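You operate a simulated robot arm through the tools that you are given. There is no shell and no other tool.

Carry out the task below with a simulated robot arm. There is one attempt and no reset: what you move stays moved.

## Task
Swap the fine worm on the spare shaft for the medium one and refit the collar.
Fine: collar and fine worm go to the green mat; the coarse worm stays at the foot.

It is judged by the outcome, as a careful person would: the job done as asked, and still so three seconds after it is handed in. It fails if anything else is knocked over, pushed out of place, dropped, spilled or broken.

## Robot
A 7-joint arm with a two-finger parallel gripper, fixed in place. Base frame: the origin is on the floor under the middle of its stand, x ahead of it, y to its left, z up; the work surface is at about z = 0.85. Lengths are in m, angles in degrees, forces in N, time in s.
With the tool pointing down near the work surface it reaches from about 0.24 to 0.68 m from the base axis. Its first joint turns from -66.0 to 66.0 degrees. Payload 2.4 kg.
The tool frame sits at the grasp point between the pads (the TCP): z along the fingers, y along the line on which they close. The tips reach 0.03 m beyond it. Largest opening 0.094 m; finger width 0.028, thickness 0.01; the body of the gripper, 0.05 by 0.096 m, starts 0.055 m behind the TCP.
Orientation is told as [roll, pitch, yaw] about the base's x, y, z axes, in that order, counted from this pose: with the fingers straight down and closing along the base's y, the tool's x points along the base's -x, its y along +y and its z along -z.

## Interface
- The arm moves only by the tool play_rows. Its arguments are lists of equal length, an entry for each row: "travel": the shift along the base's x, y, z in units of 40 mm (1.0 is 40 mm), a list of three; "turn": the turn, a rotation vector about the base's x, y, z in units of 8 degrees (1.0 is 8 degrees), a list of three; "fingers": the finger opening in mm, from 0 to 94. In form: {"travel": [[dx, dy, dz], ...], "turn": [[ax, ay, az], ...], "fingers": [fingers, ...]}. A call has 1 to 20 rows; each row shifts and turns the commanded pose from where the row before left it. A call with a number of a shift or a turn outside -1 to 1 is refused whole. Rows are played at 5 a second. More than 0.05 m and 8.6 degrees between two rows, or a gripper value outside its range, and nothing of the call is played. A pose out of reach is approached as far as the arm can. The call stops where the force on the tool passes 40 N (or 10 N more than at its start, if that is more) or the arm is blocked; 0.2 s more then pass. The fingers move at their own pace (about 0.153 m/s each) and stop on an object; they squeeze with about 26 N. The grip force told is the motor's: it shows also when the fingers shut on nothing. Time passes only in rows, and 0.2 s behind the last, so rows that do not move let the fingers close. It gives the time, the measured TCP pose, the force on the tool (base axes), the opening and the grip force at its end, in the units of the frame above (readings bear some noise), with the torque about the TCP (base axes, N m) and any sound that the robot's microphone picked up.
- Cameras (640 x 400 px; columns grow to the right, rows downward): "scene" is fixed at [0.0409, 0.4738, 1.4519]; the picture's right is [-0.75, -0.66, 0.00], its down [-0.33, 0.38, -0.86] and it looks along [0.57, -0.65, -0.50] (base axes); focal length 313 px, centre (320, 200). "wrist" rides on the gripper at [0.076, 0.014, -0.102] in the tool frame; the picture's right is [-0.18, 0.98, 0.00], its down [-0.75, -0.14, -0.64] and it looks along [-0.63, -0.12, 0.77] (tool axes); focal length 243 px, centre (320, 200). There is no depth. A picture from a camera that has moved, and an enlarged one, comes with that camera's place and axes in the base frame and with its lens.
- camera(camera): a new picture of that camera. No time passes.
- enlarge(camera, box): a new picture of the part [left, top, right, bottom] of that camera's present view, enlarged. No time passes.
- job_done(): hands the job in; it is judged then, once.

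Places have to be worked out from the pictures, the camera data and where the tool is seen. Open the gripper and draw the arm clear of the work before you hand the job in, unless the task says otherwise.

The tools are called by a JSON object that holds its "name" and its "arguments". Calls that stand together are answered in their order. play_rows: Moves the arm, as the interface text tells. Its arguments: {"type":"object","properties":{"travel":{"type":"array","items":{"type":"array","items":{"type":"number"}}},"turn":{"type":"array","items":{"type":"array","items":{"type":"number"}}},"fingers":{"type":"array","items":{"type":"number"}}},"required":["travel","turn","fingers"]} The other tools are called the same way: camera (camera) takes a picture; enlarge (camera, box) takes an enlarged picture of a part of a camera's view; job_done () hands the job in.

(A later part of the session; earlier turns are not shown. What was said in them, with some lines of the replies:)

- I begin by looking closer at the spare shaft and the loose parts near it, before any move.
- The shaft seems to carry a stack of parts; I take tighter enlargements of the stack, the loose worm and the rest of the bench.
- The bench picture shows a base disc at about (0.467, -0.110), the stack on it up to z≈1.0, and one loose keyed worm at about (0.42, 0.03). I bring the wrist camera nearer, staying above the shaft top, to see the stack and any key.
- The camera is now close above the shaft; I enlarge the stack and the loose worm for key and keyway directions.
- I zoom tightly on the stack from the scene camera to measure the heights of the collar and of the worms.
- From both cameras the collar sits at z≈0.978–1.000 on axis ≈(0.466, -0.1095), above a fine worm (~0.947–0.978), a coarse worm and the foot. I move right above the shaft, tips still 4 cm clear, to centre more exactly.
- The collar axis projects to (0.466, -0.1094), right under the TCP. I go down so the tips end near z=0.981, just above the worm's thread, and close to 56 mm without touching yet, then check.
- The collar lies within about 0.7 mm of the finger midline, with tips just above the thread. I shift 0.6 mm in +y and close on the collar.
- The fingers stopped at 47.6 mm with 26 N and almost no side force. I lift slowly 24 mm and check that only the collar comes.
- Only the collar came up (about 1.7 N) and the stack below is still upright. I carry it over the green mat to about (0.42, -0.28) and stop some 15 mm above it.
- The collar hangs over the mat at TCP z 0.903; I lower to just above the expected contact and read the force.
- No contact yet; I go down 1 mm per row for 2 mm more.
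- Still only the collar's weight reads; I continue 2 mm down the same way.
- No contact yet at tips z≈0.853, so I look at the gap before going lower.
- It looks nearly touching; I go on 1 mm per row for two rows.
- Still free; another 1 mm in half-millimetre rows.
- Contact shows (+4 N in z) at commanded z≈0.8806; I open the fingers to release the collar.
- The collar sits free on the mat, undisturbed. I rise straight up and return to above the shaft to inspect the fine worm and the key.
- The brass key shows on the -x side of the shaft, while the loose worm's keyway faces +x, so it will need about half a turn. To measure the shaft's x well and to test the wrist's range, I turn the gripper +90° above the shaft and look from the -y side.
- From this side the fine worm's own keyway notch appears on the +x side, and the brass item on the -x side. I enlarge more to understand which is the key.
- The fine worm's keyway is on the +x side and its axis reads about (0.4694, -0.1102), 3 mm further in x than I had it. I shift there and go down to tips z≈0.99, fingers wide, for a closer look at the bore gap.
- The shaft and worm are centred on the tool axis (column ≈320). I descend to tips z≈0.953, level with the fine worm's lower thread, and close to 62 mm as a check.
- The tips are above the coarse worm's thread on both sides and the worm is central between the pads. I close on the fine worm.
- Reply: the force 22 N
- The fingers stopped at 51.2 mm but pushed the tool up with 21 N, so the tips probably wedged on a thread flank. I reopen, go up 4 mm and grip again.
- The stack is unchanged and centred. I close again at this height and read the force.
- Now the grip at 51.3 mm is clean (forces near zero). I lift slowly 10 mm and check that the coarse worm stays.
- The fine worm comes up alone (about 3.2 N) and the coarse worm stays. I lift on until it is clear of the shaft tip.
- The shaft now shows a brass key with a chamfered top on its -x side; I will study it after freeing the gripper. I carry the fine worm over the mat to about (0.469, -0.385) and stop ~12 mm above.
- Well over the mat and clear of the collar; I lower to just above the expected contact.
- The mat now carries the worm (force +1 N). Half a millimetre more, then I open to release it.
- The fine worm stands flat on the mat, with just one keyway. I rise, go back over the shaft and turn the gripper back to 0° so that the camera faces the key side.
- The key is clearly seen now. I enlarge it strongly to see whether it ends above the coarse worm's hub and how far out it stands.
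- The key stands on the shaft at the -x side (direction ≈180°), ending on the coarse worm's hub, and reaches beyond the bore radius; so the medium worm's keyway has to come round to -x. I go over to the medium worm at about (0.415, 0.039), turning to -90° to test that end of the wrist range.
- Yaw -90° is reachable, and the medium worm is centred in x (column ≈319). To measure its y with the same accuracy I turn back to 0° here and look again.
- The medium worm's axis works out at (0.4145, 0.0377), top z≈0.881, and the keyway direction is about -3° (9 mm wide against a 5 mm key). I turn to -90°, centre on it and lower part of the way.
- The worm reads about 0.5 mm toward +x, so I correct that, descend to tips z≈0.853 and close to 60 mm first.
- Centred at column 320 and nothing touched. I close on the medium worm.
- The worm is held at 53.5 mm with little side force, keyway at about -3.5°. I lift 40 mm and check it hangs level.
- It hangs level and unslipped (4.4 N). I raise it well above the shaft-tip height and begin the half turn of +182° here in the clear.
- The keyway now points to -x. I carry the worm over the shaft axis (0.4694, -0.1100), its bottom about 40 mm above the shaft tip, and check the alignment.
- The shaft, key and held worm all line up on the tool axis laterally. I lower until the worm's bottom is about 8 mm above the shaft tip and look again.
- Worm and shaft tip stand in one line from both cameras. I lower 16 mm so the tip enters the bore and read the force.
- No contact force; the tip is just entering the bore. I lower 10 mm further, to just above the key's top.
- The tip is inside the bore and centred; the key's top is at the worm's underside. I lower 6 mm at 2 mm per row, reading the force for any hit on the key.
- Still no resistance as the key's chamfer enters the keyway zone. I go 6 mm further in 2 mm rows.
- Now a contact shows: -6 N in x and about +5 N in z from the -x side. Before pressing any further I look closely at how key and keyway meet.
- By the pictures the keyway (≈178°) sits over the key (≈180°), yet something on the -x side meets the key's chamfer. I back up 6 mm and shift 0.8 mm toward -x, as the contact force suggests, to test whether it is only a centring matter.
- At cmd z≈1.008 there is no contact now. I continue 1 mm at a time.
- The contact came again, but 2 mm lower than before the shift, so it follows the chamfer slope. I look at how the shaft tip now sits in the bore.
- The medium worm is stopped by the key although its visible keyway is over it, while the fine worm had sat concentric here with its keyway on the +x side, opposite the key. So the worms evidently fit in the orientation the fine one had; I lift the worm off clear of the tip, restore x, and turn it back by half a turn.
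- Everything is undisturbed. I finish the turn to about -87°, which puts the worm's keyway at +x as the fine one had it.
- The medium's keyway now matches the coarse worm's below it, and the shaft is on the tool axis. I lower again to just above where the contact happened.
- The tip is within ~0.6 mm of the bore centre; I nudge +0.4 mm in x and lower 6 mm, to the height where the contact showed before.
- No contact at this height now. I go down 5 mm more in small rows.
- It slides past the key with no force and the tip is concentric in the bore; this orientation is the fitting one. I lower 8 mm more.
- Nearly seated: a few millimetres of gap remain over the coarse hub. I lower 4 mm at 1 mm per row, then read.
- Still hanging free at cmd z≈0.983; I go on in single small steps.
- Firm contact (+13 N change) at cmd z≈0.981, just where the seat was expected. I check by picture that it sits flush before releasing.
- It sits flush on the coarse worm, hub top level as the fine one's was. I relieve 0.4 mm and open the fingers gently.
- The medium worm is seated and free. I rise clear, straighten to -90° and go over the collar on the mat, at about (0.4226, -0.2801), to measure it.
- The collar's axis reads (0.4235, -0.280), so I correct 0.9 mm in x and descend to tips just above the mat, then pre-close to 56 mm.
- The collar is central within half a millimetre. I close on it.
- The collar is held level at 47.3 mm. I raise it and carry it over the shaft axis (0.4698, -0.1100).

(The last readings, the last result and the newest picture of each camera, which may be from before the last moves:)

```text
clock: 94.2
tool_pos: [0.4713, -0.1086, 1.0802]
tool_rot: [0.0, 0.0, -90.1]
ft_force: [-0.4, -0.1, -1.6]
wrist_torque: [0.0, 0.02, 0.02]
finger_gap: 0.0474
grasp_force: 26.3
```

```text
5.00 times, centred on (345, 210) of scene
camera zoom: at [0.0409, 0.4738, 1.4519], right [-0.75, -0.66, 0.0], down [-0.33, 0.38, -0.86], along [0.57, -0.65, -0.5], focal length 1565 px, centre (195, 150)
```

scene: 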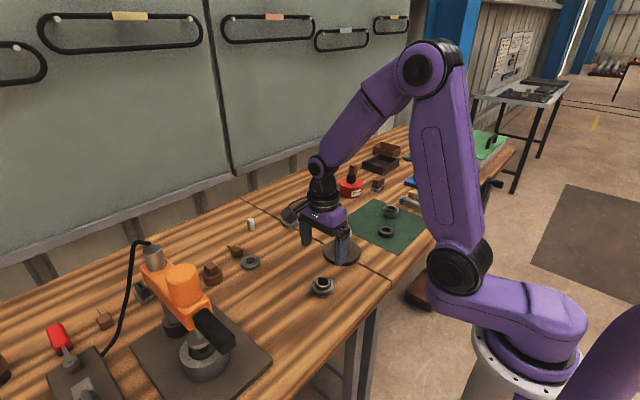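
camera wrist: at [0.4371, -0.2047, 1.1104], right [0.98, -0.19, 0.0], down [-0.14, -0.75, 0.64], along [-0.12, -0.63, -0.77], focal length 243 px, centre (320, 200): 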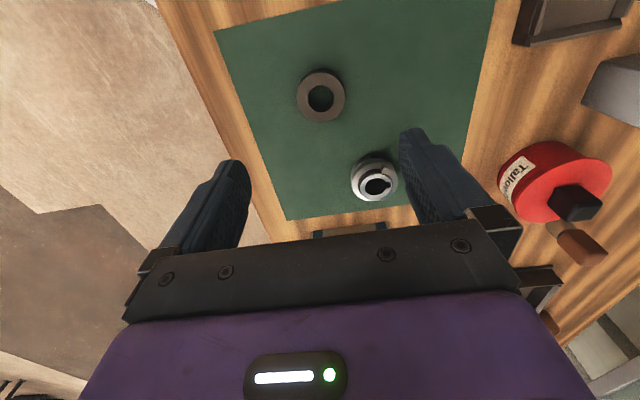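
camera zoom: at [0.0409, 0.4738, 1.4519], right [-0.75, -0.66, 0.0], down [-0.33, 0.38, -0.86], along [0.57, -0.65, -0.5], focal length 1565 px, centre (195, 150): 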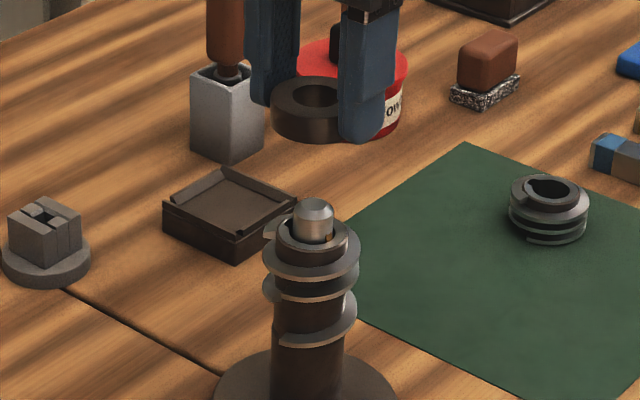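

Collar, shaft and worm share the tool axis laterally. I lower to a few millimetres above the shaft tip and look.

{"name": "play_rows", "arguments": {"travel": [[0, 0, -0.4], [0, 0, -0.4], [0, 0, -0.3], [0, 0, 0]], "turn": [[0, 0, 0], [0, 0, 0], [0, 0, 0], [0, 0, 0]], "fingers": [44, 44, 44, 44]}}

{"name": "enlarge", "arguments": {"camera": "wrist", "box": [270, 110, 370, 210]}}

{"name": "enlarge", "arguments": {"camera": "scene", "box": [325, 190, 365, 235]}}

```text
clock: 95.2
tool_pos: [0.471, -0.1097, 1.0367]
tool_rot: [0.0, 0.0, -90.1]
ft_force: [0.6, -0.7, -1.1]
wrist_torque: [0.0, -0.01, -0.02]
finger_gap: 0.0472
grasp_force: 25.6
```

```text
4.00 times, centred on (320, 160) of wrist
camera zoom: at [0.4844, -0.0335, 1.1387], right [0.98, -0.19, 0.0], down [-0.14, -0.75, 0.64], along [-0.12, -0.63, -0.77], focal length 970 px, centre (320, 360)
```

zoom: 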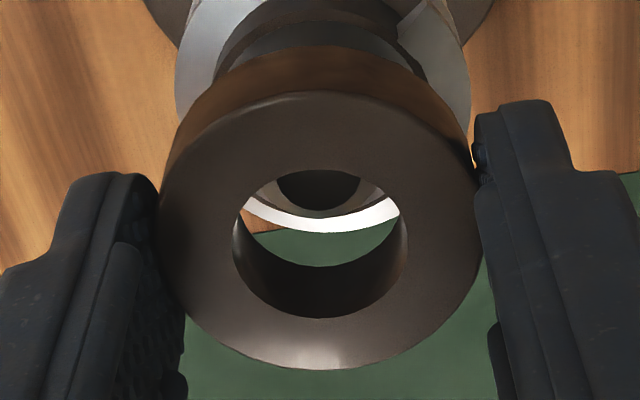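

```text
8.89 times, centred on (345, 212) of scene
camera zoom: at [0.0409, 0.4738, 1.4519], right [-0.75, -0.66, 0.0], down [-0.33, 0.38, -0.86], along [0.57, -0.65, -0.5], focal length 2782 px, centre (98, 89)
```

zoom: 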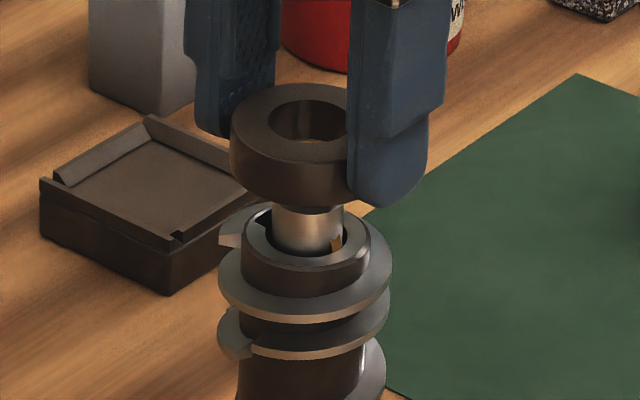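

Collar and shaft are in line from the scene camera too. I lower 10 mm slowly so the tip enters the collar's bore and read the force.

{"name": "play_rows", "arguments": {"travel": [[0, 0, -0.0625], [0, 0, -0.0625], [0, 0, -0.0625], [0, 0, -0.0625], [0, 0, 0]], "turn": [[0, 0, 0], [0, 0, 0], [0, 0, 0], [0, 0, 0], [0, 0, 0]], "fingers": [44, 44, 44, 44, 44]}}

{"name": "enlarge", "arguments": {"camera": "wrist", "box": [270, 110, 370, 210]}}

{"name": "enlarge", "arguments": {"camera": "scene", "box": [325, 190, 365, 235]}}

```text
clock: 96.4
tool_pos: [0.4702, -0.1102, 1.0272]
tool_rot: [0.0, 0.0, -90.2]
ft_force: [-0.1, 0.0, -1.2]
wrist_torque: [-0.01, -0.02, 0.02]
finger_gap: 0.047
grasp_force: 26.5
```

```text
4.00 times, centred on (320, 160) of wrist
camera zoom: at [0.4841, -0.034, 1.1296], right [0.98, -0.19, 0.0], down [-0.14, -0.75, 0.64], along [-0.12, -0.63, -0.77], focal length 970 px, centre (320, 360)
```

zoom: 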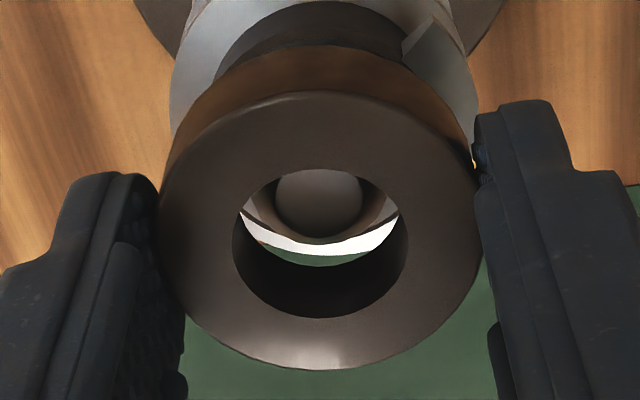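

```text
8.89 times, centred on (345, 212) of scene
camera zoom: at [0.0409, 0.4738, 1.4519], right [-0.75, -0.66, 0.0], down [-0.33, 0.38, -0.86], along [0.57, -0.65, -0.5], focal length 2782 px, centre (98, 89)
```

zoom: 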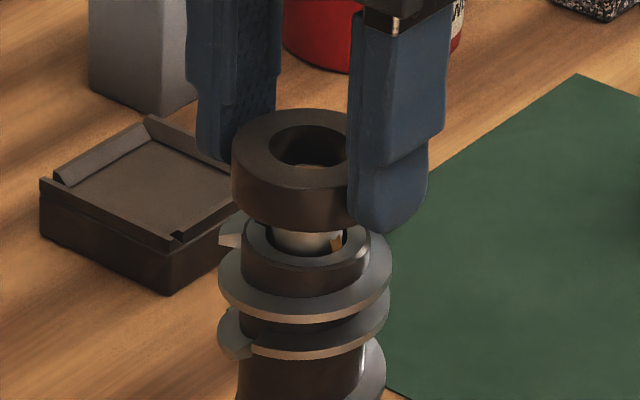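

The tip shows centrally in the collar's bore with no force. I lower 8 mm more in 2 mm rows.

{"name": "play_rows", "arguments": {"travel": [[0, 0, -0.05], [0, 0, -0.05], [0, 0, -0.05], [0, 0, -0.05], [0, 0, 0]], "turn": [[0, 0, 0], [0, 0, 0], [0, 0, 0], [0, 0, 0], [0, 0, 0]], "fingers": [44, 44, 44, 44, 44]}}

{"name": "enlarge", "arguments": {"camera": "wrist", "box": [270, 110, 370, 210]}}

{"name": "enlarge", "arguments": {"camera": "scene", "box": [325, 190, 365, 235]}}

```text
clock: 97.6
tool_pos: [0.4696, -0.1092, 1.0185]
tool_rot: [0.0, 0.0, -90.0]
ft_force: [-0.3, 0.0, -0.5]
wrist_torque: [0.02, 0.02, 0.02]
finger_gap: 0.0475
grasp_force: 25.6
```

```text
4.00 times, centred on (320, 160) of wrist
camera zoom: at [0.4843, -0.0339, 1.1212], right [0.98, -0.19, 0.0], down [-0.14, -0.75, 0.64], along [-0.12, -0.63, -0.77], focal length 970 px, centre (320, 360)
```

zoom: 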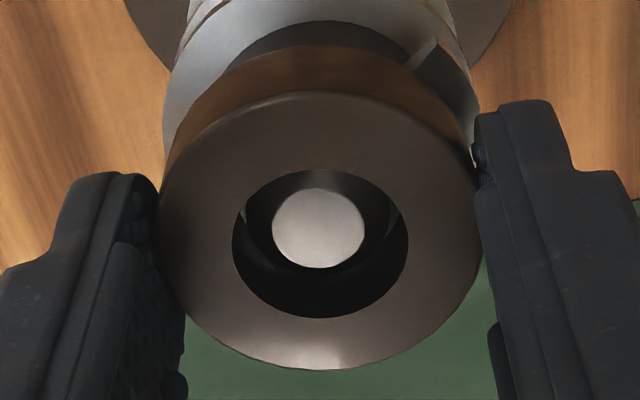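

```text
8.89 times, centred on (345, 212) of scene
camera zoom: at [0.0409, 0.4738, 1.4519], right [-0.75, -0.66, 0.0], down [-0.33, 0.38, -0.86], along [0.57, -0.65, -0.5], focal length 2782 px, centre (98, 89)
```

zoom: 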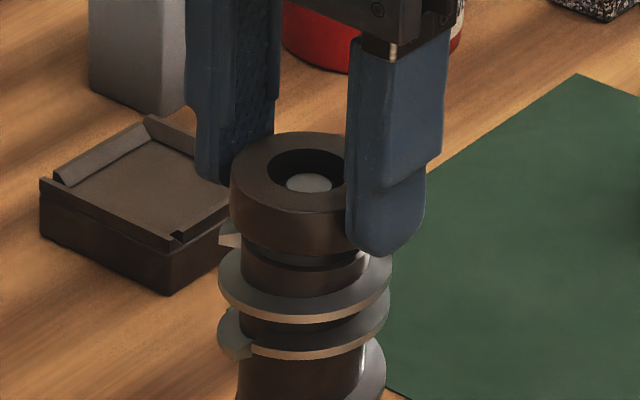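

Centred and free; a small gap is left over the worm's hub. I lower 6 mm at 1 mm per row.

{"name": "play_rows", "arguments": {"travel": [[0, 0, -0.025], [0, 0, -0.025], [0, 0, -0.025], [0, 0, -0.025], [0, 0, -0.025], [0, 0, -0.025], [0, 0, 0]], "turn": [[0, 0, 0], [0, 0, 0], [0, 0, 0], [0, 0, 0], [0, 0, 0], [0, 0, 0], [0, 0, 0]], "fingers": [44, 44, 44, 44, 44, 44, 44]}}

{"name": "play_rows", "arguments": {"travel": [[0, 0, -0.025], [0, 0, 0]], "turn": [[0, 0, 0], [0, 0, 0]], "fingers": [44, 44]}}

```text
clock: 99.2
tool_pos: [0.4704, -0.1097, 1.0127]
tool_rot: [0.0, 0.0, -90.1]
ft_force: [-0.2, 1.7, 0.1]
wrist_torque: [-0.03, 0.03, -0.01]
finger_gap: 0.0474
grasp_force: 25.9
```

```text
clock: 99.8
tool_pos: [0.4714, -0.1109, 1.0113]
tool_rot: [0.0, 0.1, -90.0]
ft_force: [-0.4, 0.9, -0.6]
wrist_torque: [0.01, 0.01, -0.02]
finger_gap: 0.0472
grasp_force: 26.1
```

Not clearly seated yet; single half-millimetre steps follow.

{"name": "play_rows", "arguments": {"travel": [[0, 0, -0.0175], [0, 0, 0]], "turn": [[0, 0, 0], [0, 0, 0]], "fingers": [44, 44]}}

{"name": "play_rows", "arguments": {"travel": [[0, 0, -0.0175], [0, 0, 0]], "turn": [[0, 0, 0], [0, 0, 0]], "fingers": [44, 44]}}

{"name": "enlarge", "arguments": {"camera": "scene", "box": [325, 190, 365, 235]}}

```text
clock: 100.4
tool_pos: [0.4702, -0.111, 1.0117]
tool_rot: [0.0, -0.1, -90.0]
ft_force: [-1.2, 0.2, 1.2]
wrist_torque: [0.0, 0.1, 0.0]
finger_gap: 0.0473
grasp_force: 26.0
```

```text
clock: 101.0
tool_pos: [0.4691, -0.1111, 1.0124]
tool_rot: [0.1, 0.0, -90.1]
ft_force: [-1.0, 0.5, 14.5]
wrist_torque: [0.11, 0.29, 0.0]
finger_gap: 0.0473
grasp_force: 26.8
```

```text
8.89 times, centred on (345, 212) of scene
camera zoom: at [0.0406, 0.4739, 1.4519], right [-0.75, -0.66, 0.0], down [-0.33, 0.38, -0.86], along [0.57, -0.65, -0.5], focal length 2782 px, centre (98, 89)
```

zoom: 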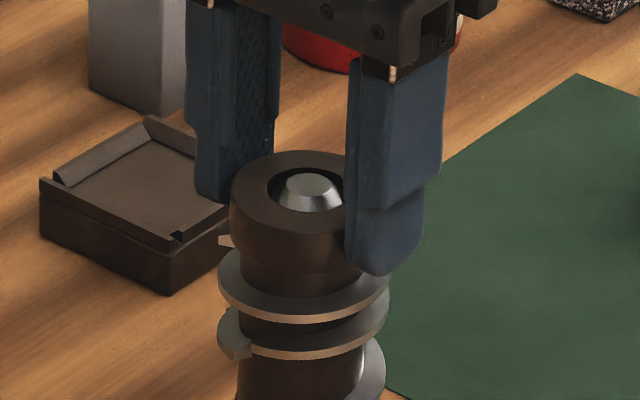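

The collar is down on the worm's hub (contact at cmd z≈1.0115 as computed). I relieve the press by 0.6 mm and open gently.

{"name": "play_rows", "arguments": {"travel": [[0, 0, 0.015], [0, 0, 0], [0, 0, 0], [0, 0, 0], [0, 0, 0]], "turn": [[0, 0, 0], [0, 0, 0], [0, 0, 0], [0, 0, 0], [0, 0, 0]], "fingers": [44, 49, 56, 64, 74]}}

{"name": "enlarge", "arguments": {"camera": "scene", "box": [325, 195, 365, 240]}}

{"name": "enlarge", "arguments": {"camera": "wrist", "box": [260, 100, 380, 220]}}

```text
clock: 102.2
tool_pos: [0.4708, -0.1107, 1.0108]
tool_rot: [0.0, 0.1, -90.1]
ft_force: [-0.6, 0.2, -0.6]
wrist_torque: [-0.04, -0.01, 0.02]
finger_gap: 0.0741
grasp_force: 0.1
```

```text
8.89 times, centred on (345, 218) of scene
camera zoom: at [0.0409, 0.4738, 1.4519], right [-0.75, -0.66, 0.0], down [-0.33, 0.38, -0.86], along [0.57, -0.65, -0.5], focal length 2782 px, centre (98, 44)
```

zoom: 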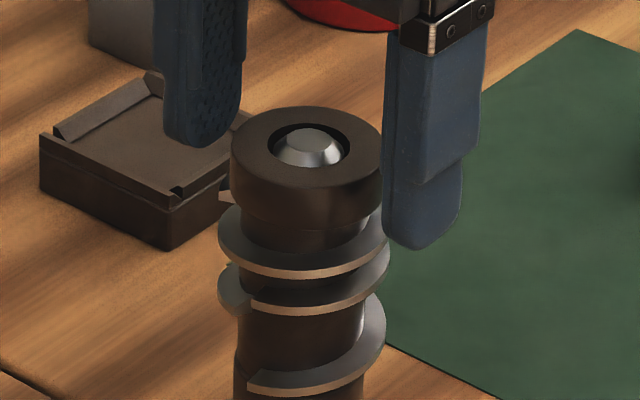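

```text
3.33 times, centred on (320, 160) of wrist
camera zoom: at [0.484, -0.0341, 1.1138], right [0.98, -0.19, 0.0], down [-0.14, -0.75, 0.64], along [-0.12, -0.63, -0.77], focal length 809 px, centre (320, 333)
```

zoom: 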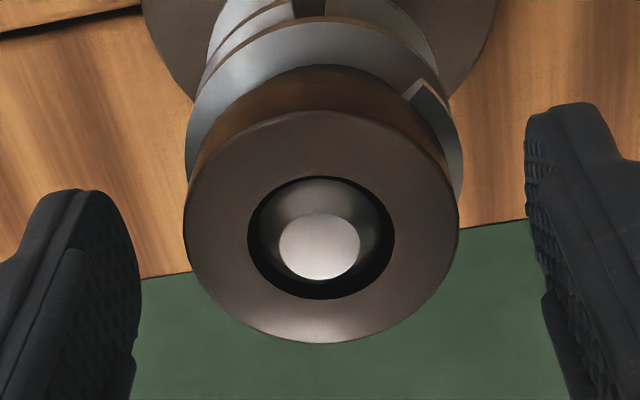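

The collar rests flat and concentric over the shaft tip, fingers free. I rise straight up, then draw the arm back clear of the work.

{"name": "play_rows", "arguments": {"travel": [[0, 0, 0.4], [0, 0, 0.7], [0, 0, 0.9], [0, 0, 0.9], [0, 0, 0.9], [0, 0, 0.9], [-0.7, 0, 0.3], [-0.7, 0, 0.3], [-0.7, 0, 0.3], [-0.7, 0, 0.3], [0, 0, 0], [0, 0, 0]], "turn": [[0, 0, 0], [0, 0, 0], [0, 0, 0], [0, 0, 0.9], [0, 0, 0.9], [0, 0, 0.9], [0, 0, 0.9], [0, 0, 0.9], [0, 0, 0.9], [0, 0, 0.9], [0, 0, 0.9], [0, 0, 0.9]], "fingers": [74, 80, 90, 94, 94, 94, 94, 94, 94, 94, 94, 94]}}

{"name": "play_rows", "arguments": {"travel": [[0, 0, 0], [0, 0, 0], [0, 0, 0], [0, 0, 0], [0, 0, 0]], "turn": [[0, 0, 0.9], [0, 0, 0.9], [0, 0, 0.9], [0, 0, 0], [0, 0, 0]], "fingers": [94, 94, 94, 94, 94]}}

{"name": "camera", "arguments": {"camera": "scene"}}

{"name": "camera", "arguments": {"camera": "wrist"}}

{"name": "enlarge", "arguments": {"camera": "scene", "box": [310, 190, 440, 275]}}

{"name": "enlarge", "arguments": {"camera": "scene", "box": [325, 200, 365, 250]}}

```text
clock: 104.8
tool_pos: [0.3576, -0.1091, 1.2486]
tool_rot: [0.0, 0.0, -25.1]
ft_force: [0.4, 0.4, -0.2]
wrist_torque: [0.0, -0.02, -0.02]
finger_gap: 0.094
grasp_force: 0.1
```

```text
clock: 106.0
tool_pos: [0.3582, -0.1102, 1.2481]
tool_rot: [0.0, 0.0, -3.6]
ft_force: [-0.8, -0.4, 0.8]
wrist_torque: [0.0, 0.03, -0.02]
finger_gap: 0.0941
grasp_force: 0.0
```

```text
taken
```

scene: 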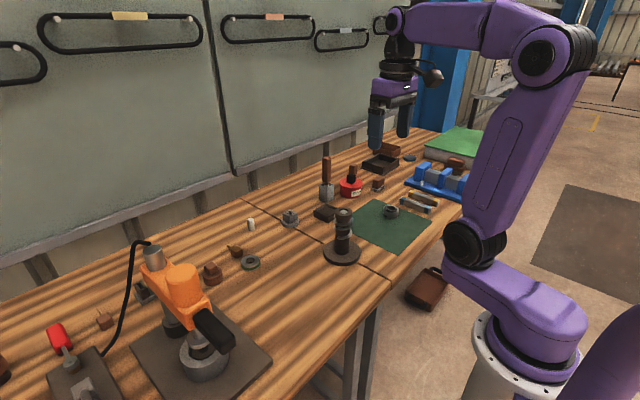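

```text
taken
camera wrist: at [0.2825, -0.0913, 1.3498], right [0.25, 0.97, 0.0], down [0.74, -0.19, 0.64], along [0.62, -0.16, -0.77], focal length 243 px, centre (320, 200)
```

wrist: 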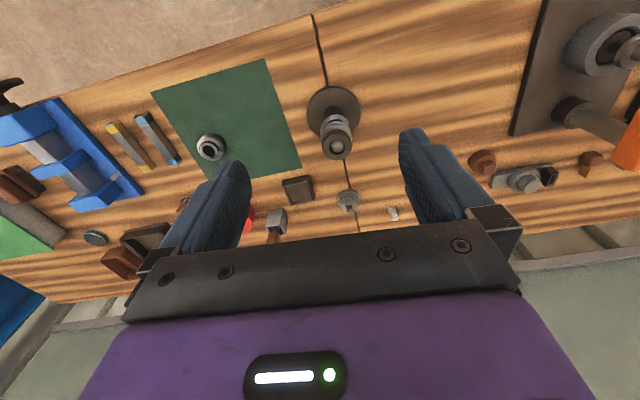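

```text
4.71 times, centred on (375, 232) of scene
camera zoom: at [0.0409, 0.4738, 1.4519], right [-0.75, -0.66, 0.0], down [-0.33, 0.38, -0.86], along [0.57, -0.65, -0.5], focal length 1473 px, centre (61, 47)
```

zoom: 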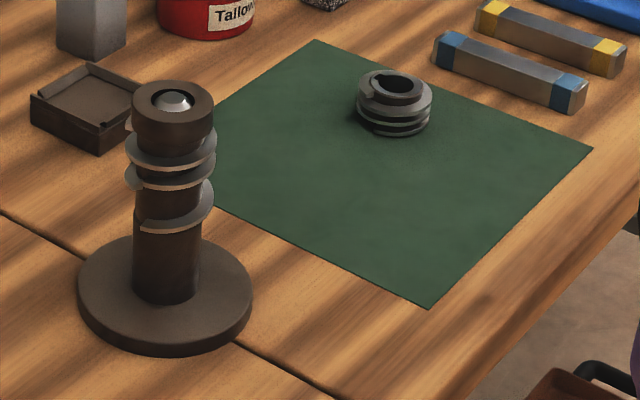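

```text
8.00 times, centred on (345, 225) of scene
camera zoom: at [0.0409, 0.4738, 1.4519], right [-0.75, -0.66, 0.0], down [-0.33, 0.38, -0.86], along [0.57, -0.65, -0.5], focal length 2504 px, centre (120, 0)
```

zoom: 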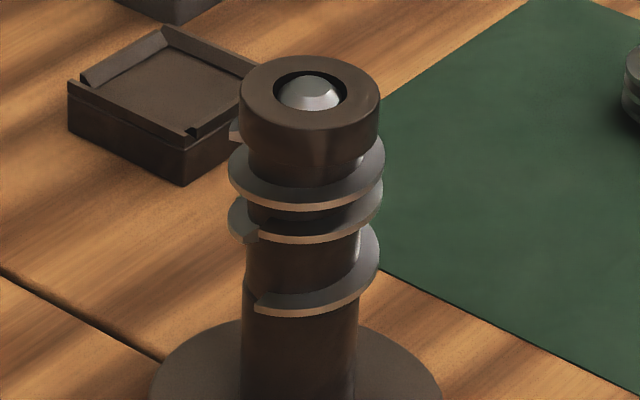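

The final pictures show coarse worm at the foot, medium worm above it, collar seated on top, and the fine worm alone on the green mat. Nothing else has moved and the gripper is open and clear, so I hand the job in.

{"name": "job_done", "arguments": {}}

```text
The job is handed in.
```

The swap is done and handed in. From the foot up, the spare shaft now carries the coarse worm, the medium worm and the refitted collar. The fine worm is on the green mat. The coarse worm never left the shaft, and the final pictures show nothing else on the bench moved or knocked over.

**Keyway:** the medium worm is fitted with its visible keyway on the side away from the brass key, the same way round as the fine worm sat. I first tried it with the keyway over the key. The worm met the key's chamfer and would not go down, so I lifted it off and turned it half a turn. It then slid freely to its seat on the coarse worm. If the key should sit in that keyway, this needs checking, because the worm would not seat that way.

**Contact forces:** at two points I pressed on the parts:
- **Fine worm:** my first grip on it wedged on the thread and pressed down on the stack with about 21 N, so I opened and gripped it again slightly higher.
- **Keyway trial:** it pushed sideways on the key with up to about 7 N.

Neither moved the stand or left anything out of line in the pictures afterwards.
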